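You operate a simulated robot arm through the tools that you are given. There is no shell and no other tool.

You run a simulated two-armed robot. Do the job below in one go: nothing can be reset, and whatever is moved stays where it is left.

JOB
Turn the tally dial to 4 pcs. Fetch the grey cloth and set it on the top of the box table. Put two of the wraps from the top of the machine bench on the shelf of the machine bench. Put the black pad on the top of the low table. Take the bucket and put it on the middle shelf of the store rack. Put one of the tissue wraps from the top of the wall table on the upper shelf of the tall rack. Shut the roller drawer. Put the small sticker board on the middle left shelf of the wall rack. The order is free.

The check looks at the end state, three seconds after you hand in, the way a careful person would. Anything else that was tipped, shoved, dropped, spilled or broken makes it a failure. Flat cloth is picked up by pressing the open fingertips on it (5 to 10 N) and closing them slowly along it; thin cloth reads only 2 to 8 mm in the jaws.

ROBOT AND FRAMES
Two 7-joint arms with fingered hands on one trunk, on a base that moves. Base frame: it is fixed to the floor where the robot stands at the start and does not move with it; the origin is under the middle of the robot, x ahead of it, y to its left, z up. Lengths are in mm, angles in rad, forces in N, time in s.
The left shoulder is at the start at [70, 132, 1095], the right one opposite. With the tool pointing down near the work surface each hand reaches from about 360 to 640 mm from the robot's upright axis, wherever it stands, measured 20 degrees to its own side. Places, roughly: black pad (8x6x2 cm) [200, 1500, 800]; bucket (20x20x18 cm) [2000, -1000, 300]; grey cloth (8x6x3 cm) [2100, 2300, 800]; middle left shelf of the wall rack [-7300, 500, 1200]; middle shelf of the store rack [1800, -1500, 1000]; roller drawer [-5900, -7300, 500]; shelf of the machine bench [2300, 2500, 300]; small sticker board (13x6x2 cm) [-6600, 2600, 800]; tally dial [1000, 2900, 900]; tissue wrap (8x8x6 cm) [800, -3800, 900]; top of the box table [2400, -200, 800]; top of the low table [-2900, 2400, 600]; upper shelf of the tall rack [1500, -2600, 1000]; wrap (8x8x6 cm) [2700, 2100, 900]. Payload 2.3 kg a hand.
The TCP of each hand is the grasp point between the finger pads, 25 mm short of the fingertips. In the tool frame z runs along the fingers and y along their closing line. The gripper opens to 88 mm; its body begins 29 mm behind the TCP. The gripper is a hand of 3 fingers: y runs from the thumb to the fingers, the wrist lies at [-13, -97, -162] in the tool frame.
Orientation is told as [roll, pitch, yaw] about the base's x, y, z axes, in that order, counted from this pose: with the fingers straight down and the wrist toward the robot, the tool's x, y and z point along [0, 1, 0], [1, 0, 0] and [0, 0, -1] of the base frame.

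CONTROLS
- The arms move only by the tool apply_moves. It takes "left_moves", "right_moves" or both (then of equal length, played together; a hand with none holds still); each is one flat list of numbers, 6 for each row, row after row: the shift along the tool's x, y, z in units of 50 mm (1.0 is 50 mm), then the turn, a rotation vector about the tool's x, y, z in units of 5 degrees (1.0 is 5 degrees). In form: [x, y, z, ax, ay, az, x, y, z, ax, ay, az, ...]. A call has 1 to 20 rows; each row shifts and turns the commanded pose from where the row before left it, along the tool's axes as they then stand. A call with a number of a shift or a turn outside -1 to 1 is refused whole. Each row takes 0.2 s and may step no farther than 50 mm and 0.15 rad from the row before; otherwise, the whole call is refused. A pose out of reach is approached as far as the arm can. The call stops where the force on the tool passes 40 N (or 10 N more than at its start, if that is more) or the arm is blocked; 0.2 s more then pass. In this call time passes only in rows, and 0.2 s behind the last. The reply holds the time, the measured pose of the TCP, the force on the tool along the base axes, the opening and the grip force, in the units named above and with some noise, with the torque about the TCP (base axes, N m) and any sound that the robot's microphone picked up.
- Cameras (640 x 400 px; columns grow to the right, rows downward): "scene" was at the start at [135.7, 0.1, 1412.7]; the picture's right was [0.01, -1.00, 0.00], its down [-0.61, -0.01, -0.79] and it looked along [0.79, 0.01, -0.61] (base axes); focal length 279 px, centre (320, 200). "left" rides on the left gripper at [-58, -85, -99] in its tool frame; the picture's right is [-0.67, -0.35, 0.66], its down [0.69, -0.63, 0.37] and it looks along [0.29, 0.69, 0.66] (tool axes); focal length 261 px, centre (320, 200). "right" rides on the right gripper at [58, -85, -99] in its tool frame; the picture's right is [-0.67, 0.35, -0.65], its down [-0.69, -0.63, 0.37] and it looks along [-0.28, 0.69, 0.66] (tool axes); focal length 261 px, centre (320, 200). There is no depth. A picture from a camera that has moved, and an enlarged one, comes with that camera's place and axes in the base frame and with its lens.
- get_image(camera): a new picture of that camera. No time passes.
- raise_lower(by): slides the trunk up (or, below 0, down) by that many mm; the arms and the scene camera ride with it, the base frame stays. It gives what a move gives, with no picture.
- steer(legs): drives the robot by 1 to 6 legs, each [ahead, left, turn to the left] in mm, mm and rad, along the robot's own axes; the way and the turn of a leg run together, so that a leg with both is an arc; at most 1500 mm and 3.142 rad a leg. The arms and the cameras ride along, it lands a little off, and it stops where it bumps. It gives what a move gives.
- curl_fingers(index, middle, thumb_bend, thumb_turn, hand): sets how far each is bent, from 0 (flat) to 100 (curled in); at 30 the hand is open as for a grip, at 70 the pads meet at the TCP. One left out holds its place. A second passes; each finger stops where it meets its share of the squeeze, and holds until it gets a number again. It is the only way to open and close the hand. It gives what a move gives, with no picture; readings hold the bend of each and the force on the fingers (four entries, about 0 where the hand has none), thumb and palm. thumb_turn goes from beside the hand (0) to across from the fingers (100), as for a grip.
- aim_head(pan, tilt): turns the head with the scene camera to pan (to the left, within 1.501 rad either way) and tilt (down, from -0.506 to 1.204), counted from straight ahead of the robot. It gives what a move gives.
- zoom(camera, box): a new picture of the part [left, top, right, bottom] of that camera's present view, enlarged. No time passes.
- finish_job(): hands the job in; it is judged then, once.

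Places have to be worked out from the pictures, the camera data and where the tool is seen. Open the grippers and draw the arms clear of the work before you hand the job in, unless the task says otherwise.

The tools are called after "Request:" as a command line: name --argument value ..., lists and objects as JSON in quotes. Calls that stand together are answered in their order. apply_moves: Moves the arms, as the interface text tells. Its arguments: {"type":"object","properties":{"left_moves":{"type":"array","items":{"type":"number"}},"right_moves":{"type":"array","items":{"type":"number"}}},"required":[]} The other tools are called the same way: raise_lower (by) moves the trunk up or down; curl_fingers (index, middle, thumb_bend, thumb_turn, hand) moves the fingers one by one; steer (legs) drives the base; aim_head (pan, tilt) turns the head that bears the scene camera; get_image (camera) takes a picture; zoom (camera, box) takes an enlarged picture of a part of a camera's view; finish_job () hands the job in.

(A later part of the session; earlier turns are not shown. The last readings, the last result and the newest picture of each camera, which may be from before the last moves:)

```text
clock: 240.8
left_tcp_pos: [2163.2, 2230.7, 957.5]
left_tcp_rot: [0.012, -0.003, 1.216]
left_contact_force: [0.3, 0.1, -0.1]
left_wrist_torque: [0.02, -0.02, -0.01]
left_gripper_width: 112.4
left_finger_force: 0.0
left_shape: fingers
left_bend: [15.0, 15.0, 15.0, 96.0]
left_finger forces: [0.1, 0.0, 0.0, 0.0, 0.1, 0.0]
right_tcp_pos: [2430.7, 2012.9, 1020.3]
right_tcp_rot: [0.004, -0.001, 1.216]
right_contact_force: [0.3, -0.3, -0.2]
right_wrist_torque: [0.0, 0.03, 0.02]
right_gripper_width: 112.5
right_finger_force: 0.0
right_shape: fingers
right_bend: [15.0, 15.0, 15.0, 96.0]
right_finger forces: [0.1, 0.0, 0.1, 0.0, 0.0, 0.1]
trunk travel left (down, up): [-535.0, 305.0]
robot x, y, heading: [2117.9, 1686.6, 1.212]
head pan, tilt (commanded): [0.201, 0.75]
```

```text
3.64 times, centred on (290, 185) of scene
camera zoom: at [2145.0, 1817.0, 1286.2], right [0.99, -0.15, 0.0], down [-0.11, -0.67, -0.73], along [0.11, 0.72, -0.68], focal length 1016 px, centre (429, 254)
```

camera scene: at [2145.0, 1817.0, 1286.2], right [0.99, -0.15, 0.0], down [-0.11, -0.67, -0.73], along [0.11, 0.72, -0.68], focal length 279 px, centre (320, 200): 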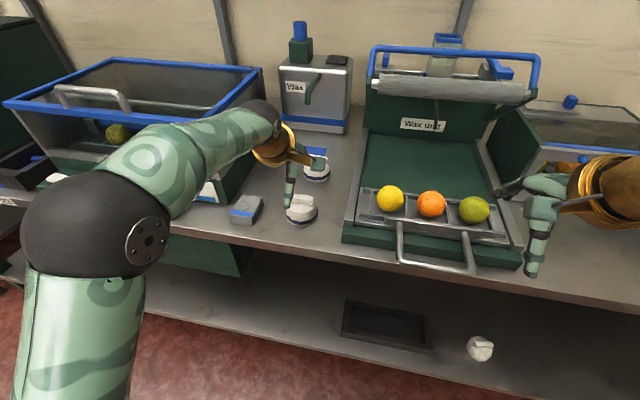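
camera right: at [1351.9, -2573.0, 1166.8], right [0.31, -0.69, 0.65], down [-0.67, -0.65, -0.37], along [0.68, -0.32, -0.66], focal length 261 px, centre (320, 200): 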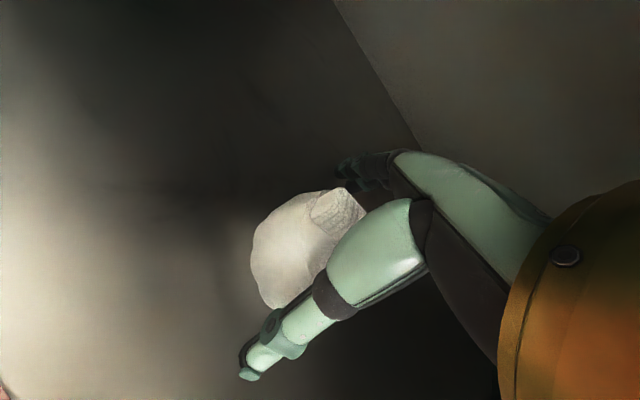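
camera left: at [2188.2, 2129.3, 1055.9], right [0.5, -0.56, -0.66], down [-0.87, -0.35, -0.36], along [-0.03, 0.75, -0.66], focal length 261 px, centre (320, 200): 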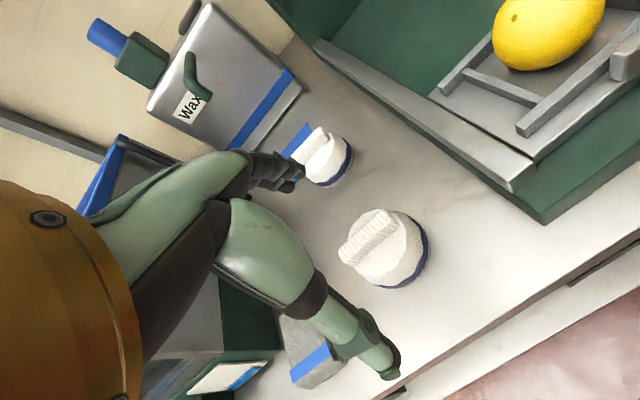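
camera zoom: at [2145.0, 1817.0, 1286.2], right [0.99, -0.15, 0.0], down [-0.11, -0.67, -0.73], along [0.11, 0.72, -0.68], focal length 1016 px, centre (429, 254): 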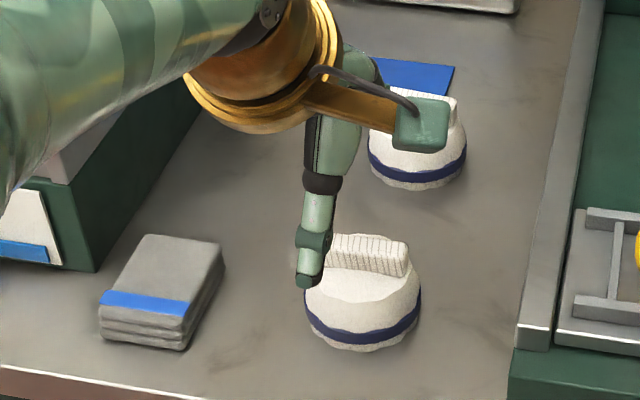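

Wrap 1 is centred at about [2175,2257], top z≈884; wrap 2 stands 136 mm behind it, so there is just room for the fingers. I set the finger opening to about 100 mm, move over wrap 1 and lift the right hand higher over the wax unit.

Request:
curl_fingers --hand "left" --index 21 --middle 21 --thumb_bend 18

Request:
apply_moves --left_moves '[-0.04, 0.26, 0, 0, 0, 0, 0, 0.26, 0, 0, 0, 0, 0, 0, 0, 0, 0, 0]' --right_moves '[0, 0, -1, 0, 0, 0, 0, 0, -1, 0, 0, 0, 0, 0, -1, 0, 0, 0]'

Request:
raise_lower --by -62

Request:
get_image --camera "left"

Request:
zoom --camera "scene" --box '[210, 100, 370, 210]'

```text
clock: 241.8
left_tcp_pos: [2164.2, 2231.7, 956.3]
left_tcp_rot: [0.013, -0.002, 1.214]
left_contact_force: [-0.3, 0.1, -1.0]
left_wrist_torque: [-0.02, 0.0, -0.02]
left_gripper_width: 104.2
left_finger_force: 0.1
left_shape: fingers
left_bend: [21.0, 21.0, 18.0, 96.0]
left_finger forces: [0.0, 0.1, 0.0, 0.0, 0.1, 0.0]
right_tcp_pos: [2432.2, 2013.2, 1020.8]
right_tcp_rot: [0.003, 0.0, 1.214]
right_contact_force: [0.3, -0.2, -0.6]
right_wrist_torque: [-0.03, 0.01, -0.02]
right_gripper_width: 112.6
right_finger_force: 0.0
right_shape: fingers
right_bend: [15.0, 15.0, 15.0, 96.0]
right_finger forces: [0.1, 0.0, 0.0, 0.0, 0.0, 0.0]
trunk travel left (down, up): [-535.0, 305.0]
robot x, y, heading: [2113.1, 1685.2, 1.213]
head pan, tilt (commanded): [0.201, 0.75]
```

```text
clock: 242.6
left_tcp_pos: [2173.8, 2255.6, 956.4]
left_tcp_rot: [0.011, 0.0, 1.214]
left_contact_force: [0.2, 0.0, -0.4]
left_wrist_torque: [0.01, -0.01, 0.02]
left_gripper_width: 104.4
left_finger_force: 0.1
left_shape: fingers
left_bend: [21.0, 21.0, 18.0, 96.0]
left_finger forces: [0.1, 0.0, 0.0, 0.1, 0.0, 0.0]
right_tcp_pos: [2431.5, 2011.4, 1170.1]
right_tcp_rot: [0.003, 0.004, 1.219]
right_contact_force: [0.1, 0.0, -0.4]
right_wrist_torque: [0.01, 0.02, -0.03]
right_gripper_width: 112.1
right_finger_force: 0.1
right_shape: fingers
right_bend: [15.0, 15.0, 15.0, 96.0]
right_finger forces: [0.0, 0.1, 0.1, 0.1, 0.1, 0.0]
trunk travel left (down, up): [-535.0, 305.0]
robot x, y, heading: [2113.9, 1686.8, 1.213]
head pan, tilt (commanded): [0.201, 0.75]
```

```text
clock: 243.6
left_tcp_pos: [2174.6, 2254.7, 895.5]
left_tcp_rot: [0.011, -0.003, 1.214]
left_contact_force: [0.5, -0.2, -0.3]
left_wrist_torque: [0.03, 0.02, 0.04]
left_gripper_width: 104.4
left_finger_force: 0.0
left_shape: fingers
left_bend: [21.0, 21.0, 18.0, 96.0]
left_finger forces: [0.0, 0.1, 0.0, 0.1, 0.0, 0.0]
right_tcp_pos: [2433.7, 2010.6, 1109.8]
right_tcp_rot: [0.003, 0.001, 1.215]
right_contact_force: [-0.5, -0.7, -0.2]
right_wrist_torque: [0.04, -0.02, 0.0]
right_gripper_width: 112.4
right_finger_force: 0.1
right_shape: fingers
right_bend: [15.0, 15.0, 15.0, 96.0]
right_finger forces: [0.0, 0.1, 0.1, 0.0, 0.0, 0.0]
trunk travel left (down, up): [-473.0, 367.0]
robot x, y, heading: [2116.4, 1685.9, 1.212]
head pan, tilt (commanded): [0.201, 0.75]
```

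```text
taken
camera left: at [2198.6, 2152.7, 993.8], right [0.5, -0.56, -0.66], down [-0.87, -0.35, -0.36], along [-0.03, 0.75, -0.66], focal length 261 px, centre (320, 200)
```

left: 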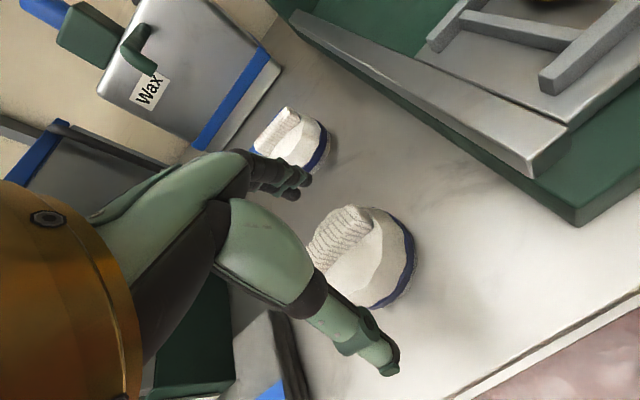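

```text
3.64 times, centred on (290, 155) of scene
camera zoom: at [2144.9, 1816.9, 1224.1], right [0.99, -0.15, 0.0], down [-0.11, -0.67, -0.73], along [0.11, 0.72, -0.68], focal length 1016 px, centre (429, 364)
```

zoom: 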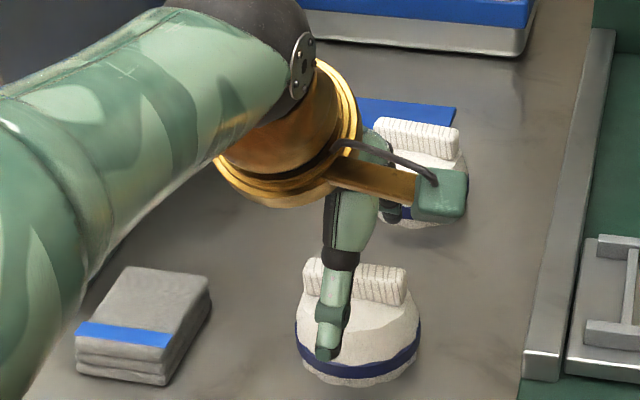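

The fingers pass between the two wraps. I lower 34 mm more and close in stages.

Request:
raise_lower --by -34

Request:
curl_fingers --hand "left" --index 36 --middle 36 --thumb_bend 36 --thumb_turn 100

Request:
get_image --camera "left"

```text
clock: 244.4
left_tcp_pos: [2174.7, 2254.0, 860.4]
left_tcp_rot: [0.011, -0.001, 1.215]
left_contact_force: [-0.4, -0.2, -0.3]
left_wrist_torque: [0.03, -0.01, 0.02]
left_gripper_width: 104.2
left_finger_force: 0.0
left_shape: fingers
left_bend: [21.0, 21.0, 18.0, 96.0]
left_finger forces: [0.0, 0.0, 0.0, 0.0, 0.0, 0.0]
right_tcp_pos: [2433.7, 2011.3, 1075.6]
right_tcp_rot: [0.003, 0.0, 1.215]
right_contact_force: [-0.8, 0.7, 0.3]
right_wrist_torque: [0.03, 0.03, 0.02]
right_gripper_width: 112.5
right_finger_force: 0.1
right_shape: fingers
right_bend: [15.0, 15.0, 15.0, 96.0]
right_finger forces: [0.1, 0.1, 0.1, 0.1, 0.0, 0.1]
trunk travel left (down, up): [-439.0, 401.0]
robot x, y, heading: [2115.9, 1688.0, 1.217]
head pan, tilt (commanded): [0.201, 0.75]
```

```text
clock: 245.4
left_tcp_pos: [2174.4, 2254.0, 862.1]
left_tcp_rot: [0.012, -0.001, 1.215]
left_contact_force: [0.5, -0.6, -0.5]
left_wrist_torque: [0.02, 0.02, 0.02]
left_gripper_width: 74.3
left_finger_force: 0.6
left_shape: fingers
left_bend: [35.0, 36.0, 35.0, 98.0]
left_finger forces: [0.6, 0.1, 0.0, 0.0, 0.9, 0.1]
right_tcp_pos: [2433.0, 2011.1, 1076.0]
right_tcp_rot: [0.003, 0.0, 1.214]
right_contact_force: [0.0, 0.1, 0.2]
right_wrist_torque: [0.01, 0.0, -0.01]
right_gripper_width: 112.3
right_finger_force: 0.1
right_shape: fingers
right_bend: [15.0, 15.0, 15.0, 96.0]
right_finger forces: [0.1, 0.0, 0.0, 0.1, 0.1, 0.1]
trunk travel left (down, up): [-439.0, 401.0]
robot x, y, heading: [2117.0, 1688.2, 1.213]
head pan, tilt (commanded): [0.201, 0.75]
```

```text
taken
camera left: at [2198.7, 2152.6, 959.9], right [0.5, -0.56, -0.66], down [-0.87, -0.35, -0.36], along [-0.03, 0.75, -0.66], focal length 261 px, centre (320, 200)
```

left: 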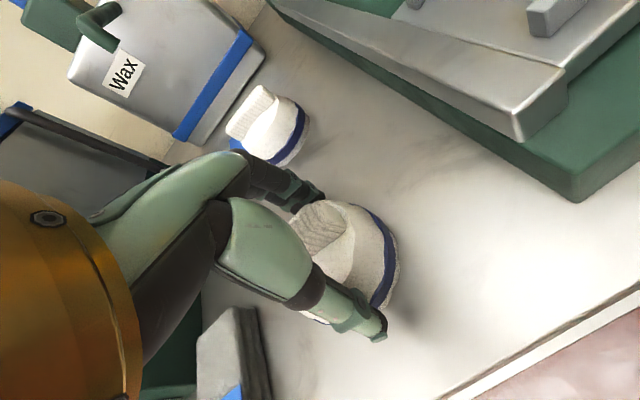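

Contact on both sides, well centred. I tighten to 43, then 48, and lift a little.

Request:
curl_fingers --hand "left" --index 43 --middle 43 --thumb_bend 43

Request:
curl_fingers --hand "left" --index 47 --middle 49 --thumb_bend 48

Request:
apply_moves --left_moves '[0, 0, -0.15, 0, 0, 0, 0, 0, -0.15, 0, 0, 0]'

Request:
get_image --camera "left"

```text
clock: 246.4
left_tcp_pos: [2173.5, 2254.3, 862.3]
left_tcp_rot: [0.012, -0.003, 1.214]
left_contact_force: [0.1, 1.3, 2.9]
left_wrist_torque: [0.02, 0.02, 0.04]
left_gripper_width: 69.7
left_finger_force: 6.8
left_shape: fingers
left_bend: [38.0, 40.0, 37.0, 99.0]
left_finger forces: [4.8, 2.1, 0.0, 0.1, 6.1, 0.0]
right_tcp_pos: [2434.3, 2011.2, 1075.8]
right_tcp_rot: [0.004, -0.001, 1.215]
right_contact_force: [1.0, 0.0, -0.1]
right_wrist_torque: [0.03, 0.02, 0.01]
right_gripper_width: 112.5
right_finger_force: 0.0
right_shape: fingers
right_bend: [15.0, 15.0, 15.0, 96.0]
right_finger forces: [0.0, 0.1, 0.1, 0.1, 0.0, 0.0]
trunk travel left (down, up): [-439.0, 401.0]
robot x, y, heading: [2114.9, 1691.0, 1.217]
head pan, tilt (commanded): [0.201, 0.75]
```

```text
clock: 247.4
left_tcp_pos: [2174.5, 2253.6, 861.6]
left_tcp_rot: [0.012, 0.0, 1.215]
left_contact_force: [1.2, 2.3, 3.7]
left_wrist_torque: [0.05, -0.02, 0.0]
left_gripper_width: 67.9
left_finger_force: 12.2
left_shape: fingers
left_bend: [39.0, 43.0, 38.0, 99.0]
left_finger forces: [7.2, 5.4, 0.0, 0.0, 11.2, 0.0]
right_tcp_pos: [2434.7, 2011.3, 1075.7]
right_tcp_rot: [0.004, 0.0, 1.216]
right_contact_force: [-0.6, -0.3, -0.1]
right_wrist_torque: [0.01, 0.0, -0.02]
right_gripper_width: 112.4
right_finger_force: 0.0
right_shape: fingers
right_bend: [15.0, 15.0, 15.0, 96.0]
right_finger forces: [0.0, 0.1, 0.0, 0.0, 0.1, 0.0]
trunk travel left (down, up): [-439.0, 401.0]
robot x, y, heading: [2113.4, 1686.9, 1.218]
head pan, tilt (commanded): [0.201, 0.75]
```

```text
clock: 248.0
left_tcp_pos: [2175.4, 2253.8, 876.4]
left_tcp_rot: [0.013, -0.001, 1.216]
left_contact_force: [0.1, 0.1, -0.3]
left_wrist_torque: [0.01, 0.0, 0.0]
left_gripper_width: 68.0
left_finger_force: 11.2
left_shape: fingers
left_bend: [40.0, 43.0, 38.0, 99.0]
left_finger forces: [6.0, 4.8, 0.0, 0.0, 11.3, 0.0]
right_tcp_pos: [2434.1, 2011.0, 1075.8]
right_tcp_rot: [0.003, 0.001, 1.216]
right_contact_force: [0.6, 0.0, -0.4]
right_wrist_torque: [0.01, -0.01, 0.01]
right_gripper_width: 112.4
right_finger_force: 0.1
right_shape: fingers
right_bend: [15.0, 15.0, 15.0, 96.0]
right_finger forces: [0.0, 0.1, 0.1, 0.1, 0.0, 0.0]
trunk travel left (down, up): [-439.0, 401.0]
robot x, y, heading: [2115.2, 1686.7, 1.213]
head pan, tilt (commanded): [0.201, 0.75]
```

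```text
taken
camera left: at [2199.0, 2152.5, 974.7], right [0.5, -0.56, -0.66], down [-0.87, -0.35, -0.36], along [-0.03, 0.75, -0.66], focal length 261 px, centre (320, 200)
```

left: 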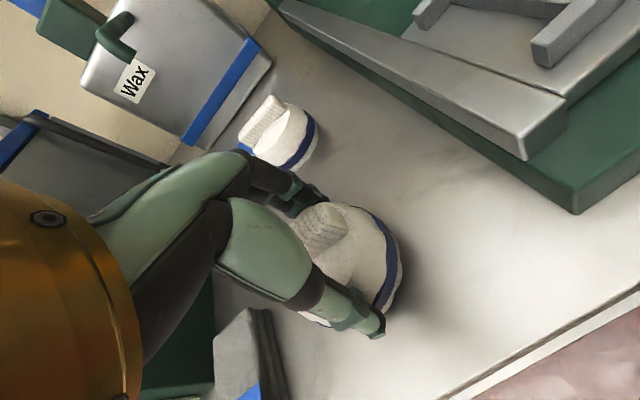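

The second wrap is held. I raise 60 mm, back off, and move right to the free part of the shelf beyond the first wrap.

Request:
raise_lower --by 60

Request:
steer --legs '[[-420, 0, 0], [0, -715, 0]]'

Request:
raise_lower --by -400

Request:
raise_lower --by -95

Request:
apply_moves --left_moves '[0, 0, 0.68, 0, 0, 0, 0, 0, 0.68, 0, 0, 0, 0, 0, 0.64, 0, 0, 0, 0, 0, 0, 0, 0, 0]' --right_moves '[0, 0, 0.8, 0, 0, 0, 0, 0, 0.8, 0, 0, 0, 0, 0, 0.8, 0, 0, 0, 0, 0, 0.6, 0, 0, 0]'

Request:
aim_head --pan 0.1 --tilt 0.45

Request:
get_image --camera "scene"

```text
clock: 249.0
left_tcp_pos: [2173.9, 2254.4, 935.9]
left_tcp_rot: [0.013, -0.003, 1.214]
left_contact_force: [-0.4, -0.3, -0.1]
left_wrist_torque: [0.0, -0.01, -0.01]
left_gripper_width: 67.8
left_finger_force: 10.9
left_shape: fingers
left_bend: [40.0, 43.0, 38.0, 99.0]
left_finger forces: [6.2, 4.8, 0.0, 0.1, 11.3, 0.0]
right_tcp_pos: [2433.0, 2011.3, 1135.3]
right_tcp_rot: [0.004, -0.001, 1.213]
right_contact_force: [0.4, 0.3, 0.4]
right_wrist_torque: [0.01, 0.01, -0.02]
right_gripper_width: 112.6
right_finger_force: 0.1
right_shape: fingers
right_bend: [15.0, 15.0, 15.0, 96.0]
right_finger forces: [0.1, 0.0, 0.1, 0.0, 0.0, 0.0]
trunk travel left (down, up): [-499.0, 341.0]
robot x, y, heading: [2116.8, 1685.5, 1.215]
head pan, tilt (commanded): [0.201, 0.75]
```

```text
clock: 255.0
left_tcp_pos: [2693.9, 1613.2, 937.0]
left_tcp_rot: [0.01, -0.002, 1.213]
left_contact_force: [0.6, -0.4, 0.2]
left_wrist_torque: [0.01, 0.03, 0.02]
left_gripper_width: 67.8
left_finger_force: 11.5
left_shape: fingers
left_bend: [40.0, 43.0, 38.0, 99.0]
left_finger forces: [6.1, 4.9, 0.1, 0.0, 11.3, 0.0]
right_tcp_pos: [2952.1, 1371.6, 1136.1]
right_tcp_rot: [0.004, -0.001, 1.214]
right_contact_force: [-0.1, 0.3, -0.4]
right_wrist_torque: [0.04, -0.01, -0.03]
right_gripper_width: 112.4
right_finger_force: 0.1
right_shape: fingers
right_bend: [15.0, 15.0, 15.0, 96.0]
right_finger forces: [0.0, 0.0, 0.0, 0.0, 0.0, 0.0]
trunk travel left (down, up): [-499.0, 341.0]
robot x, y, heading: [2633.6, 1045.2, 1.212]
head pan, tilt (commanded): [0.201, 0.75]
```

```text
clock: 258.9
left_tcp_pos: [2694.2, 1615.4, 536.2]
left_tcp_rot: [0.012, -0.001, 1.214]
left_contact_force: [-0.2, 0.0, -0.9]
left_wrist_torque: [0.01, 0.01, -0.01]
left_gripper_width: 68.0
left_finger_force: 11.1
left_shape: fingers
left_bend: [40.0, 43.0, 38.0, 99.0]
left_finger forces: [6.0, 4.9, 0.1, 0.1, 11.4, 0.0]
right_tcp_pos: [2952.3, 1370.9, 736.0]
right_tcp_rot: [0.002, 0.001, 1.214]
right_contact_force: [-0.7, -0.7, 0.5]
right_wrist_torque: [-0.02, -0.02, -0.01]
right_gripper_width: 112.5
right_finger_force: 0.0
right_shape: fingers
right_bend: [15.0, 15.0, 15.0, 96.0]
right_finger forces: [0.1, 0.0, 0.1, 0.0, 0.1, 0.1]
trunk travel left (down, up): [-99.0, 741.0]
robot x, y, heading: [2634.9, 1047.5, 1.21]
head pan, tilt (commanded): [0.201, 0.75]
```

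```text
clock: 260.1
left_tcp_pos: [2693.0, 1614.4, 440.8]
left_tcp_rot: [0.012, -0.002, 1.213]
left_contact_force: [-0.3, -0.3, -0.9]
left_wrist_torque: [-0.02, -0.01, 0.01]
left_gripper_width: 67.5
left_finger_force: 11.8
left_shape: fingers
left_bend: [40.0, 43.0, 38.0, 99.0]
left_finger forces: [5.9, 5.0, 0.0, 0.0, 11.4, 0.0]
right_tcp_pos: [2953.0, 1370.5, 640.2]
right_tcp_rot: [0.005, 0.0, 1.215]
right_contact_force: [-0.1, -0.7, 0.8]
right_wrist_torque: [-0.02, -0.02, -0.05]
right_gripper_width: 112.5
right_finger_force: 0.1
right_shape: fingers
right_bend: [15.0, 15.0, 15.0, 96.0]
right_finger forces: [0.0, 0.0, 0.1, 0.1, 0.0, 0.0]
trunk travel left (down, up): [-4.0, 836.0]
robot x, y, heading: [2637.7, 1050.6, 1.219]
head pan, tilt (commanded): [0.201, 0.75]
```

```text
clock: 261.1
left_tcp_pos: [2693.2, 1616.0, 340.9]
left_tcp_rot: [0.014, 0.0, 1.213]
left_contact_force: [-0.4, -0.2, 0.5]
left_wrist_torque: [0.01, 0.02, -0.01]
left_gripper_width: 67.7
left_finger_force: 10.8
left_shape: fingers
left_bend: [40.0, 43.0, 38.0, 99.0]
left_finger forces: [5.8, 4.8, 0.1, 0.0, 11.2, 0.0]
right_tcp_pos: [2952.2, 1371.1, 490.5]
right_tcp_rot: [0.005, 0.0, 1.216]
right_contact_force: [0.2, 0.4, -0.4]
right_wrist_torque: [0.0, -0.01, 0.0]
right_gripper_width: 112.1
right_finger_force: 0.1
right_shape: fingers
right_bend: [15.0, 15.0, 15.0, 96.0]
right_finger forces: [0.0, 0.1, 0.0, 0.0, 0.1, 0.0]
trunk travel left (down, up): [-4.0, 836.0]
robot x, y, heading: [2638.4, 1047.7, 1.216]
head pan, tilt (commanded): [0.201, 0.75]
```

```text
clock: 261.9
left_tcp_pos: [2692.2, 1615.4, 341.1]
left_tcp_rot: [0.013, -0.002, 1.214]
left_contact_force: [-0.4, -0.6, 0.2]
left_wrist_torque: [-0.02, 0.0, 0.02]
left_gripper_width: 67.5
left_finger_force: 10.7
left_shape: fingers
left_bend: [40.0, 43.0, 38.0, 99.0]
left_finger forces: [5.8, 4.9, 0.1, 0.0, 11.2, 0.0]
right_tcp_pos: [2951.6, 1371.1, 491.1]
right_tcp_rot: [0.005, 0.0, 1.214]
right_contact_force: [-0.4, 0.5, 0.9]
right_wrist_torque: [-0.02, 0.0, -0.02]
right_gripper_width: 112.4
right_finger_force: 0.0
right_shape: fingers
right_bend: [15.0, 15.0, 15.0, 96.0]
right_finger forces: [0.0, 0.0, 0.0, 0.0, 0.1, 0.0]
trunk travel left (down, up): [-4.0, 836.0]
robot x, y, heading: [2635.3, 1046.3, 1.212]
head pan, tilt (commanded): [0.099, 0.45]
```

```text
taken
camera scene: at [2674.8, 1183.7, 781.5], right [0.97, -0.25, 0.0], down [-0.11, -0.42, -0.9], along [0.23, 0.87, -0.44], focal length 279 px, centre (320, 200)
```

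scene: 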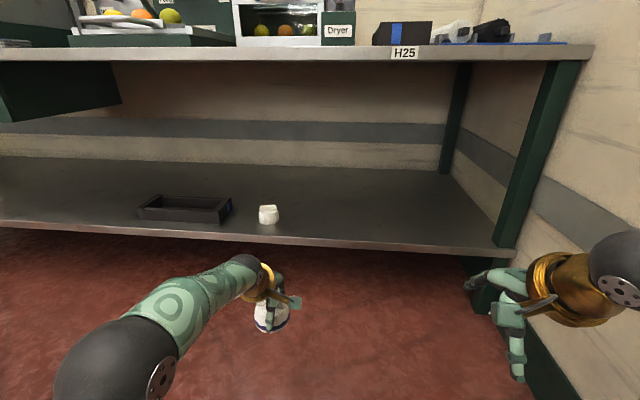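

The wrap is lined up 130 mm right of the first one and 23 mm above shelf level. I drive 420 mm ahead under the bench.

Request:
steer --legs '[[250, 0, 0], [170, 0, 0]]'

Request:
get_image --camera "scene"

Request:
get_image --camera "left"

```text
clock: 264.8
left_tcp_pos: [2840.0, 2006.1, 340.6]
left_tcp_rot: [0.011, -0.004, 1.214]
left_contact_force: [0.2, -0.9, 0.2]
left_wrist_torque: [-0.02, 0.01, 0.01]
left_gripper_width: 67.6
left_finger_force: 11.4
left_shape: fingers
left_bend: [40.0, 43.0, 38.0, 99.0]
left_finger forces: [5.9, 4.8, 0.0, 0.0, 11.1, 0.0]
right_tcp_pos: [3098.9, 1762.0, 490.1]
right_tcp_rot: [0.003, -0.002, 1.214]
right_contact_force: [0.1, -0.5, -0.4]
right_wrist_torque: [-0.01, -0.01, 0.01]
right_gripper_width: 112.4
right_finger_force: 0.0
right_shape: fingers
right_bend: [15.0, 15.0, 15.0, 96.0]
right_finger forces: [0.0, 0.0, 0.0, 0.0, 0.0, 0.0]
trunk travel left (down, up): [-4.0, 836.0]
robot x, y, heading: [2778.9, 1440.1, 1.214]
head pan, tilt (commanded): [0.099, 0.45]
```

```text
taken
camera scene: at [2820.5, 1574.7, 781.5], right [0.97, -0.25, 0.0], down [-0.11, -0.42, -0.9], along [0.23, 0.87, -0.44], focal length 279 px, centre (320, 200)
```

scene: 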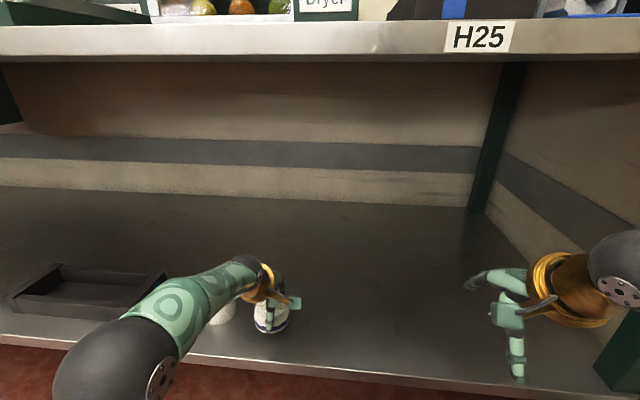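

```text
taken
camera left: at [2863.1, 1904.1, 439.6], right [0.5, -0.56, -0.66], down [-0.87, -0.35, -0.36], along [-0.03, 0.75, -0.66], focal length 261 px, centre (320, 200)
```

left: 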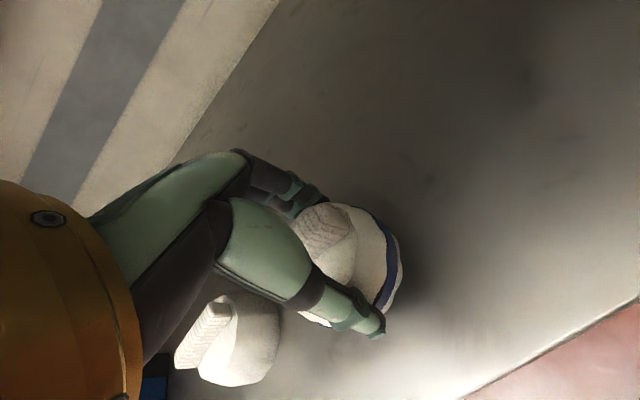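

Wrap 2 hangs clear, with wrap 1 standing untouched to the left. I lower it onto the shelf.

Request:
apply_moves --left_moves '[0, 0, 0.15, 0, 0, 0, 0, 0, 0.15, 0, 0, 0]'

Request:
apply_moves --left_moves '[0, 0, 0.08, 0, 0, 0]'

Request:
apply_moves --left_moves '[0, 0, 0.08, 0, 0, 0]'

```text
clock: 265.4
left_tcp_pos: [2839.1, 2006.1, 326.4]
left_tcp_rot: [0.009, -0.002, 1.213]
left_contact_force: [-0.2, -0.3, 0.4]
left_wrist_torque: [0.03, 0.0, 0.0]
left_gripper_width: 67.8
left_finger_force: 10.9
left_shape: fingers
left_bend: [40.0, 43.0, 38.0, 99.0]
left_finger forces: [5.9, 4.8, 0.1, 0.1, 11.0, 0.0]
right_tcp_pos: [3099.0, 1761.2, 490.5]
right_tcp_rot: [0.003, 0.001, 1.216]
right_contact_force: [0.6, 0.8, -0.5]
right_wrist_torque: [0.0, 0.01, -0.02]
right_gripper_width: 112.5
right_finger_force: 0.1
right_shape: fingers
right_bend: [15.0, 15.0, 15.0, 96.0]
right_finger forces: [0.1, 0.0, 0.1, 0.0, 0.1, 0.1]
trunk travel left (down, up): [-4.0, 836.0]
robot x, y, heading: [2781.1, 1436.6, 1.212]
head pan, tilt (commanded): [0.099, 0.45]
```

```text
clock: 265.8
left_tcp_pos: [2838.0, 2006.4, 322.3]
left_tcp_rot: [0.014, -0.001, 1.213]
left_contact_force: [-0.1, -0.3, 1.4]
left_wrist_torque: [0.06, 0.01, -0.02]
left_gripper_width: 67.9
left_finger_force: 10.6
left_shape: fingers
left_bend: [40.0, 43.0, 38.0, 99.0]
left_finger forces: [6.1, 4.9, 0.1, 0.0, 11.4, 0.0]
right_tcp_pos: [3098.0, 1760.7, 491.0]
right_tcp_rot: [0.004, 0.0, 1.214]
right_contact_force: [-0.5, 0.0, -0.1]
right_wrist_torque: [0.01, 0.02, -0.02]
right_gripper_width: 112.5
right_finger_force: 0.0
right_shape: fingers
right_bend: [15.0, 15.0, 15.0, 96.0]
right_finger forces: [0.0, 0.0, 0.0, 0.1, 0.0, 0.0]
trunk travel left (down, up): [-4.0, 836.0]
robot x, y, heading: [2778.4, 1437.9, 1.212]
head pan, tilt (commanded): [0.099, 0.45]
```

```text
clock: 266.2
left_tcp_pos: [2838.6, 2006.2, 321.5]
left_tcp_rot: [0.014, -0.008, 1.214]
left_contact_force: [0.0, -0.7, 11.3]
left_wrist_torque: [-0.04, -0.01, -0.01]
left_gripper_width: 67.9
left_finger_force: 12.2
left_shape: fingers
left_bend: [40.0, 43.0, 38.0, 99.0]
left_finger forces: [6.4, 4.6, 0.1, 0.0, 13.6, 0.0]
right_tcp_pos: [3098.5, 1761.2, 491.8]
right_tcp_rot: [0.004, -0.004, 1.214]
right_contact_force: [-0.1, 0.6, -0.6]
right_wrist_torque: [0.02, -0.01, 0.0]
right_gripper_width: 112.1
right_finger_force: 0.0
right_shape: fingers
right_bend: [15.0, 15.0, 15.0, 96.0]
right_finger forces: [0.1, 0.1, 0.0, 0.0, 0.0, 0.0]
trunk travel left (down, up): [-4.0, 836.0]
robot x, y, heading: [2781.1, 1438.4, 1.213]
head pan, tilt (commanded): [0.099, 0.45]
```

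It has landed (11 N). I open in two steps, raise the hand 110 mm, and back out.

Request:
curl_fingers --hand "left" --index 33 --middle 33 --thumb_bend 33

Request:
curl_fingers --hand "left" --index 15 --middle 15 --thumb_bend 15

Request:
apply_moves --left_moves '[0, 0, -0.75, 0, 0, 0, 0, 0, -0.75, 0, 0, 0, 0, 0, -0.75, 0, 0, 0]'

Request:
steer --legs '[[-450, 0, 0]]'

Request:
get_image --camera "scene"

```text
clock: 267.2
left_tcp_pos: [2837.8, 2006.8, 317.7]
left_tcp_rot: [0.012, -0.002, 1.212]
left_contact_force: [0.2, 0.4, -0.9]
left_wrist_torque: [-0.01, -0.04, 0.0]
left_gripper_width: 78.9
left_finger_force: 0.4
left_shape: fingers
left_bend: [33.0, 33.0, 33.0, 98.0]
left_finger forces: [0.3, 0.1, 0.0, 0.1, 0.3, 0.1]
right_tcp_pos: [3098.8, 1762.5, 489.8]
right_tcp_rot: [0.003, 0.0, 1.215]
right_contact_force: [-0.9, 0.5, -0.5]
right_wrist_torque: [-0.01, 0.01, 0.01]
right_gripper_width: 112.4
right_finger_force: 0.1
right_shape: fingers
right_bend: [15.0, 15.0, 15.0, 96.0]
right_finger forces: [0.0, 0.0, 0.0, 0.0, 0.0, 0.1]
trunk travel left (down, up): [-4.0, 836.0]
robot x, y, heading: [2784.0, 1437.7, 1.218]
head pan, tilt (commanded): [0.099, 0.45]
```

```text
clock: 268.2
left_tcp_pos: [2837.9, 2006.6, 317.6]
left_tcp_rot: [0.012, -0.001, 1.214]
left_contact_force: [0.1, -0.1, 0.0]
left_wrist_torque: [-0.01, 0.04, 0.02]
left_gripper_width: 112.2
left_finger_force: 0.0
left_shape: fingers
left_bend: [15.0, 15.0, 15.0, 96.0]
left_finger forces: [0.1, 0.0, 0.0, 0.0, 0.0, 0.0]
right_tcp_pos: [3098.8, 1761.9, 490.8]
right_tcp_rot: [0.004, 0.001, 1.215]
right_contact_force: [0.3, -0.4, -0.6]
right_wrist_torque: [0.01, -0.01, -0.01]
right_gripper_width: 112.3
right_finger_force: 0.2
right_shape: fingers
right_bend: [15.0, 15.0, 15.0, 96.0]
right_finger forces: [0.0, 0.1, 0.1, 0.0, 0.1, 0.0]
trunk travel left (down, up): [-4.0, 836.0]
robot x, y, heading: [2781.8, 1438.6, 1.216]
head pan, tilt (commanded): [0.099, 0.45]
```

```text
clock: 269.0
left_tcp_pos: [2840.3, 2005.0, 432.9]
left_tcp_rot: [0.015, -0.003, 1.213]
left_contact_force: [1.0, 0.0, 0.6]
left_wrist_torque: [-0.01, 0.01, 0.02]
left_gripper_width: 112.4
left_finger_force: 0.1
left_shape: fingers
left_bend: [15.0, 15.0, 15.0, 96.0]
left_finger forces: [0.0, 0.1, 0.0, 0.0, 0.0, 0.0]
right_tcp_pos: [3098.5, 1761.2, 490.5]
right_tcp_rot: [0.003, 0.001, 1.214]
right_contact_force: [0.7, 0.3, 0.3]
right_wrist_torque: [0.01, 0.0, 0.0]
right_gripper_width: 112.2
right_finger_force: 0.1
right_shape: fingers
right_bend: [15.0, 15.0, 15.0, 96.0]
right_finger forces: [0.0, 0.0, 0.0, 0.0, 0.1, 0.0]
trunk travel left (down, up): [-4.0, 836.0]
robot x, y, heading: [2781.1, 1443.0, 1.212]
head pan, tilt (commanded): [0.099, 0.45]
```

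```text
clock: 271.7
left_tcp_pos: [2683.7, 1586.7, 430.7]
left_tcp_rot: [0.011, -0.003, 1.213]
left_contact_force: [0.2, 0.2, -0.3]
left_wrist_torque: [0.0, -0.03, 0.01]
left_gripper_width: 112.2
left_finger_force: 0.0
left_shape: fingers
left_bend: [15.0, 15.0, 15.0, 96.0]
left_finger forces: [0.1, 0.0, 0.0, 0.1, 0.0, 0.0]
right_tcp_pos: [2942.2, 1344.2, 491.1]
right_tcp_rot: [0.003, 0.001, 1.213]
right_contact_force: [-0.4, 0.3, 0.3]
right_wrist_torque: [-0.03, -0.02, 0.0]
right_gripper_width: 112.3
right_finger_force: 0.0
right_shape: fingers
right_bend: [15.0, 15.0, 15.0, 96.0]
right_finger forces: [0.0, 0.1, 0.0, 0.0, 0.0, 0.0]
trunk travel left (down, up): [-4.0, 836.0]
robot x, y, heading: [2625.2, 1023.1, 1.213]
head pan, tilt (commanded): [0.099, 0.45]
```

```text
taken
camera scene: at [2664.6, 1156.8, 781.5], right [0.97, -0.25, 0.0], down [-0.11, -0.42, -0.9], along [0.23, 0.87, -0.44], focal length 279 px, centre (320, 200)
```

scene: 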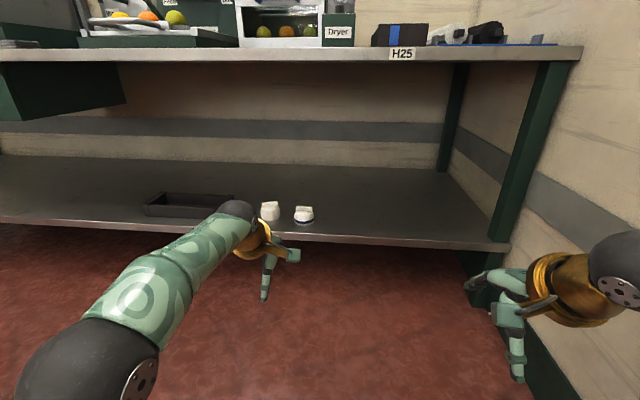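

Both wraps stand on the lower shelf. Now the grey cloth: I raise the trunk and move left in front of it.

Request:
raise_lower --by 400

Request:
raise_lower --by 220

Request:
steer --legs '[[0, 839, 0], [200, 0, 0]]'

Request:
aim_head --pan 0.2 --tilt 0.6

Request:
get_image --camera "scene"

Request:
get_image --camera "left"

```text
clock: 275.6
left_tcp_pos: [2684.8, 1587.3, 832.4]
left_tcp_rot: [0.012, -0.001, 1.214]
left_contact_force: [1.4, 0.9, -0.7]
left_wrist_torque: [-0.01, 0.0, -0.03]
left_gripper_width: 112.0
left_finger_force: 0.1
left_shape: fingers
left_bend: [15.0, 15.0, 15.0, 96.0]
left_finger forces: [0.0, 0.1, 0.1, 0.0, 0.0, 0.0]
right_tcp_pos: [2943.4, 1343.4, 890.3]
right_tcp_rot: [0.003, -0.002, 1.212]
right_contact_force: [0.6, 0.4, -0.1]
right_wrist_torque: [0.01, -0.01, 0.0]
right_gripper_width: 112.5
right_finger_force: 0.0
right_shape: fingers
right_bend: [15.0, 15.0, 15.0, 96.0]
right_finger forces: [0.1, 0.0, 0.1, 0.0, 0.0, 0.0]
trunk travel left (down, up): [-404.0, 436.0]
robot x, y, heading: [2620.1, 1022.3, 1.212]
head pan, tilt (commanded): [0.099, 0.45]
```

```text
clock: 277.9
left_tcp_pos: [2684.7, 1587.3, 1051.8]
left_tcp_rot: [0.012, -0.001, 1.214]
left_contact_force: [-0.6, -0.1, -0.7]
left_wrist_torque: [0.02, 0.0, -0.02]
left_gripper_width: 112.5
left_finger_force: 0.0
left_shape: fingers
left_bend: [15.0, 15.0, 15.0, 96.0]
left_finger forces: [0.0, 0.1, 0.0, 0.1, 0.0, 0.1]
right_tcp_pos: [2942.7, 1343.6, 1110.4]
right_tcp_rot: [0.005, -0.001, 1.212]
right_contact_force: [-0.1, -0.4, -0.7]
right_wrist_torque: [-0.02, -0.01, -0.04]
right_gripper_width: 112.3
right_finger_force: 0.0
right_shape: fingers
right_bend: [15.0, 15.0, 15.0, 96.0]
right_finger forces: [0.1, 0.0, 0.0, 0.0, 0.1, 0.0]
trunk travel left (down, up): [-624.0, 216.0]
robot x, y, heading: [2627.1, 1022.0, 1.215]
head pan, tilt (commanded): [0.099, 0.45]
```

```text
clock: 283.6
left_tcp_pos: [1952.4, 2069.9, 1052.3]
left_tcp_rot: [0.012, -0.003, 1.214]
left_contact_force: [-0.1, 0.7, 0.1]
left_wrist_torque: [-0.02, -0.02, -0.01]
left_gripper_width: 112.6
left_finger_force: 0.1
left_shape: fingers
left_bend: [15.0, 15.0, 15.0, 96.0]
left_finger forces: [0.1, 0.1, 0.0, 0.1, 0.1, 0.1]
right_tcp_pos: [2211.7, 1827.3, 1111.0]
right_tcp_rot: [0.003, -0.002, 1.217]
right_contact_force: [-0.6, -0.4, 0.3]
right_wrist_torque: [0.02, -0.01, -0.03]
right_gripper_width: 112.5
right_finger_force: 0.0
right_shape: fingers
right_bend: [15.0, 15.0, 15.0, 96.0]
right_finger forces: [0.0, 0.0, 0.1, 0.1, 0.1, 0.0]
trunk travel left (down, up): [-624.0, 216.0]
robot x, y, heading: [1891.3, 1507.1, 1.211]
head pan, tilt (commanded): [0.099, 0.45]
```

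```text
clock: 284.3
left_tcp_pos: [1953.3, 2072.7, 1051.6]
left_tcp_rot: [0.013, -0.001, 1.215]
left_contact_force: [0.8, -0.6, 0.3]
left_wrist_torque: [0.0, 0.01, -0.01]
left_gripper_width: 112.3
left_finger_force: 0.0
left_shape: fingers
left_bend: [15.0, 15.0, 15.0, 96.0]
left_finger forces: [0.0, 0.0, 0.1, 0.0, 0.0, 0.0]
right_tcp_pos: [2212.9, 1829.4, 1110.5]
right_tcp_rot: [0.004, 0.0, 1.217]
right_contact_force: [0.4, 0.4, 0.3]
right_wrist_torque: [0.01, 0.0, 0.02]
right_gripper_width: 112.4
right_finger_force: 0.1
right_shape: fingers
right_bend: [15.0, 15.0, 15.0, 96.0]
right_finger forces: [0.0, 0.1, 0.1, 0.0, 0.0, 0.0]
trunk travel left (down, up): [-624.0, 216.0]
robot x, y, heading: [1893.8, 1505.5, 1.215]
head pan, tilt (commanded): [0.201, 0.6]
```

```text
taken
camera scene: at [1925.0, 1640.0, 1388.0], right [0.99, -0.15, 0.0], down [-0.09, -0.56, -0.82], along [0.13, 0.82, -0.57], focal length 279 px, centre (320, 200)
```

scene: 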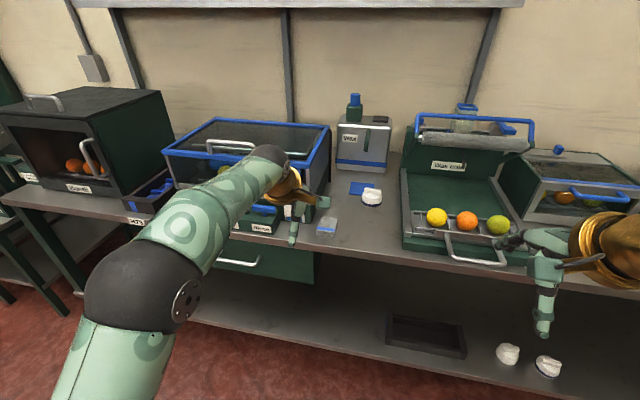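

```text
taken
camera left: at [1978.0, 1970.1, 1149.9], right [0.5, -0.56, -0.66], down [-0.87, -0.35, -0.36], along [-0.03, 0.75, -0.66], focal length 261 px, centre (320, 200)
```

left: 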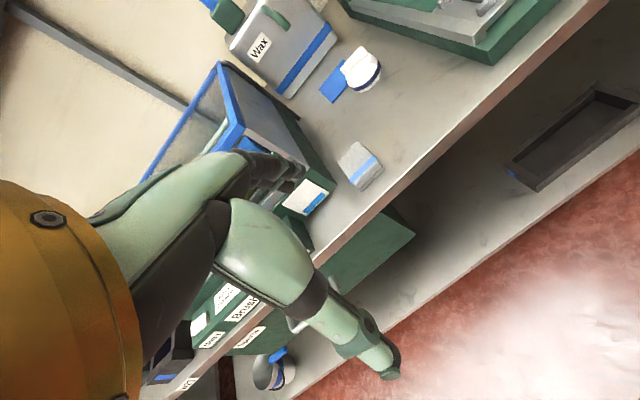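

The grey cloth is in view of both cameras. I zoom in on it to get its place and orientation.

Request:
zoom --camera "scene" --box '[280, 190, 380, 260]'

Request:
zoom --camera "left" --box '[310, 120, 430, 210]'

```text
5.71 times, centred on (330, 225) of scene
camera zoom: at [1925.0, 1640.0, 1388.0], right [0.99, -0.15, 0.0], down [-0.09, -0.56, -0.82], along [0.13, 0.82, -0.57], focal length 1597 px, centre (263, 57)
```

zoom: 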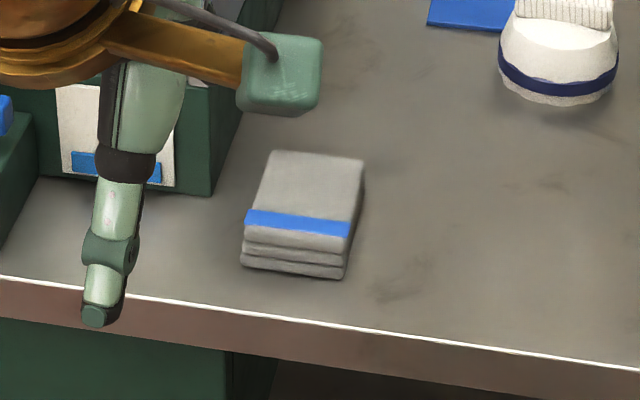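

```text
4.44 times, centred on (370, 165) of left
camera zoom: at [1978.0, 1970.1, 1149.9], right [0.5, -0.56, -0.66], down [-0.87, -0.35, -0.36], along [-0.03, 0.75, -0.66], focal length 1158 px, centre (98, 356)
```

zoom: 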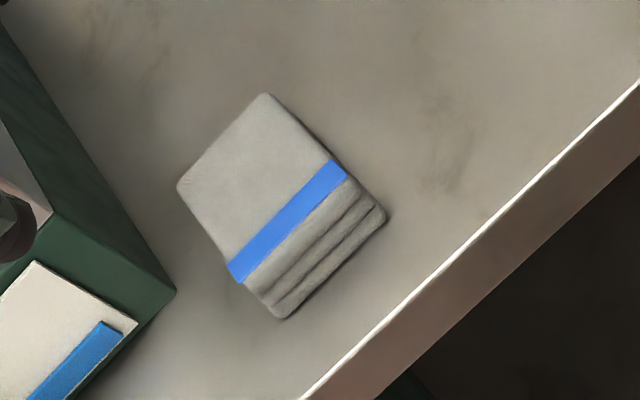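

The cloth is a folded stack about 80 mm deep and 60 wide, square with the bench, centre about [2047,2270], top z≈857. I roll 215 mm ahead and 19 mm right so the left hand is over it, then lower the trunk.

Request:
steer --legs '[[215, -19, 0]]'

Request:
raise_lower --by -110

Request:
aim_head --pan 0.2 --tilt 0.75

Request:
get_image --camera "scene"

Request:
get_image --camera "left"

```text
clock: 286.0
left_tcp_pos: [2044.8, 2268.7, 1051.8]
left_tcp_rot: [0.01, -0.003, 1.215]
left_contact_force: [-0.5, -0.3, 0.2]
left_wrist_torque: [0.0, 0.05, -0.03]
left_gripper_width: 112.5
left_finger_force: 0.0
left_shape: fingers
left_bend: [15.0, 15.0, 15.0, 96.0]
left_finger forces: [0.1, 0.0, 0.0, 0.1, 0.0, 0.1]
right_tcp_pos: [2304.1, 2026.7, 1111.5]
right_tcp_rot: [0.002, -0.001, 1.216]
right_contact_force: [0.4, -1.0, 0.2]
right_wrist_torque: [-0.03, 0.0, -0.04]
right_gripper_width: 112.4
right_finger_force: 0.0
right_shape: fingers
right_bend: [15.0, 15.0, 15.0, 96.0]
right_finger forces: [0.1, 0.0, 0.1, 0.1, 0.1, 0.0]
trunk travel left (down, up): [-624.0, 216.0]
robot x, y, heading: [1990.0, 1700.8, 1.218]
head pan, tilt (commanded): [0.201, 0.6]
```

```text
clock: 287.4
left_tcp_pos: [2045.7, 2268.6, 940.8]
left_tcp_rot: [0.011, -0.001, 1.216]
left_contact_force: [0.0, -0.4, -0.8]
left_wrist_torque: [-0.03, -0.02, 0.02]
left_gripper_width: 112.3
left_finger_force: 0.1
left_shape: fingers
left_bend: [15.0, 15.0, 15.0, 96.0]
left_finger forces: [0.0, 0.0, 0.0, 0.0, 0.0, 0.0]
right_tcp_pos: [2305.3, 2025.6, 1000.5]
right_tcp_rot: [0.004, 0.0, 1.218]
right_contact_force: [-0.8, 0.5, 0.0]
right_wrist_torque: [-0.01, -0.01, 0.02]
right_gripper_width: 112.4
right_finger_force: 0.2
right_shape: fingers
right_bend: [15.0, 15.0, 15.0, 96.0]
right_finger forces: [0.0, 0.0, 0.0, 0.0, 0.0, 0.0]
trunk travel left (down, up): [-514.0, 326.0]
robot x, y, heading: [1986.9, 1703.3, 1.22]
head pan, tilt (commanded): [0.201, 0.6]
```

```text
clock: 288.1
left_tcp_pos: [2044.5, 2269.2, 941.9]
left_tcp_rot: [0.012, -0.001, 1.215]
left_contact_force: [0.3, 0.0, 0.4]
left_wrist_torque: [-0.01, 0.01, 0.03]
left_gripper_width: 112.3
left_finger_force: 0.1
left_shape: fingers
left_bend: [15.0, 15.0, 15.0, 96.0]
left_finger forces: [0.1, 0.1, 0.1, 0.0, 0.0, 0.0]
right_tcp_pos: [2305.3, 2027.0, 1000.5]
right_tcp_rot: [0.003, 0.001, 1.218]
right_contact_force: [0.5, -0.1, -0.4]
right_wrist_torque: [0.02, -0.04, 0.0]
right_gripper_width: 112.5
right_finger_force: 0.0
right_shape: fingers
right_bend: [15.0, 15.0, 15.0, 96.0]
right_finger forces: [0.0, 0.1, 0.0, 0.0, 0.1, 0.0]
trunk travel left (down, up): [-514.0, 326.0]
robot x, y, heading: [1988.8, 1702.9, 1.22]
head pan, tilt (commanded): [0.201, 0.75]
```

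```text
taken
camera scene: at [2016.7, 1831.2, 1265.2], right [0.99, -0.15, 0.0], down [-0.1, -0.67, -0.73], along [0.11, 0.72, -0.68], focal length 279 px, centre (320, 200)
```

scene: 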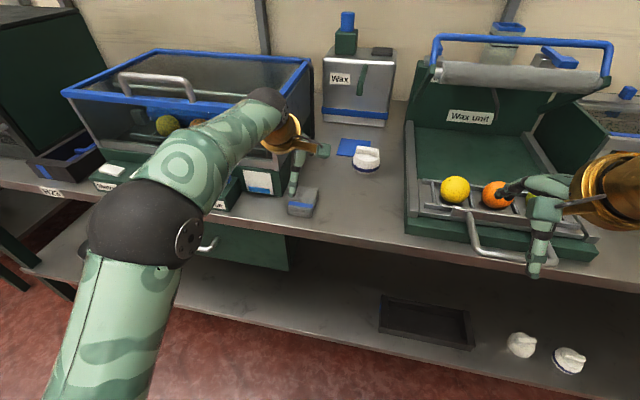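

```text
taken
camera left: at [2070.0, 2166.9, 1040.2], right [0.5, -0.56, -0.66], down [-0.86, -0.35, -0.36], along [-0.03, 0.75, -0.66], focal length 261 px, centre (320, 200)
```

left: 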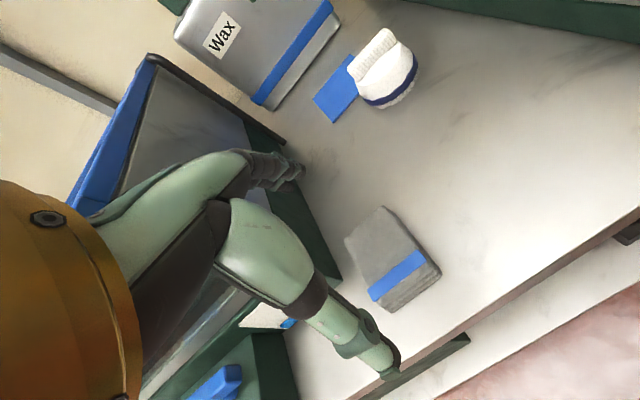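

The hand is centred over the cloth, with about 20 mm to the Brusher's side. I shift 8 mm to the right for margin and lower the trunk 60 mm.

Request:
apply_moves --left_moves '[-0.16, 0, 0, 0, 0, 0]'

Request:
raise_lower --by -58

Request:
get_image --camera "left"

Request:
zoom --camera "scene" --box '[220, 100, 380, 210]'

```text
clock: 288.5
left_tcp_pos: [2053.8, 2265.3, 942.5]
left_tcp_rot: [0.012, -0.001, 1.216]
left_contact_force: [0.5, -0.2, 0.0]
left_wrist_torque: [-0.03, -0.03, 0.0]
left_gripper_width: 112.4
left_finger_force: 0.2
left_shape: fingers
left_bend: [15.0, 15.0, 15.0, 96.0]
left_finger forces: [0.0, 0.0, 0.0, 0.0, 0.0, 0.0]
right_tcp_pos: [2305.2, 2025.8, 1000.8]
right_tcp_rot: [0.004, 0.0, 1.219]
right_contact_force: [-0.2, 0.5, 0.1]
right_wrist_torque: [-0.02, 0.01, -0.03]
right_gripper_width: 112.2
right_finger_force: 0.0
right_shape: fingers
right_bend: [15.0, 15.0, 15.0, 96.0]
right_finger forces: [0.0, 0.1, 0.0, 0.0, 0.1, 0.1]
trunk travel left (down, up): [-514.0, 326.0]
robot x, y, heading: [1982.7, 1703.4, 1.217]
head pan, tilt (commanded): [0.201, 0.75]
```

```text
clock: 289.5
left_tcp_pos: [2052.9, 2265.9, 883.4]
left_tcp_rot: [0.012, 0.0, 1.216]
left_contact_force: [0.1, 0.1, 0.2]
left_wrist_torque: [0.0, -0.01, 0.01]
left_gripper_width: 112.4
left_finger_force: 0.0
left_shape: fingers
left_bend: [15.0, 15.0, 15.0, 96.0]
left_finger forces: [0.0, 0.1, 0.0, 0.0, 0.1, 0.0]
right_tcp_pos: [2304.1, 2025.6, 942.9]
right_tcp_rot: [0.004, -0.001, 1.217]
right_contact_force: [-0.1, -0.6, 0.1]
right_wrist_torque: [0.03, 0.03, -0.05]
right_gripper_width: 112.7
right_finger_force: 0.0
right_shape: fingers
right_bend: [15.0, 15.0, 15.0, 96.0]
right_finger forces: [0.1, 0.0, 0.1, 0.0, 0.1, 0.1]
trunk travel left (down, up): [-456.0, 384.0]
robot x, y, heading: [1986.7, 1704.8, 1.219]
head pan, tilt (commanded): [0.201, 0.75]
```

```text
taken
camera left: at [2077.4, 2163.9, 981.9], right [0.5, -0.56, -0.66], down [-0.86, -0.35, -0.36], along [-0.03, 0.75, -0.66], focal length 261 px, centre (320, 200)
```

left: 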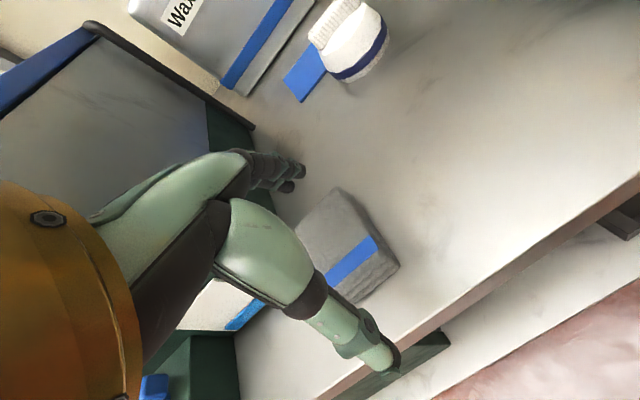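

```text
3.64 times, centred on (300, 155) of scene
camera zoom: at [2016.7, 1831.0, 1207.1], right [0.99, -0.15, 0.0], down [-0.1, -0.67, -0.73], along [0.11, 0.72, -0.68], focal length 1016 px, centre (393, 364)
```

zoom: 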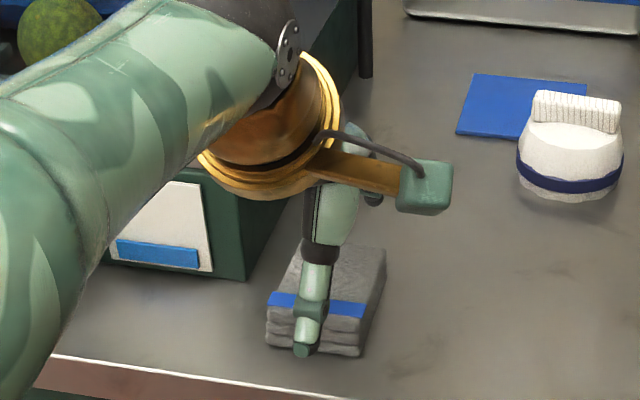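

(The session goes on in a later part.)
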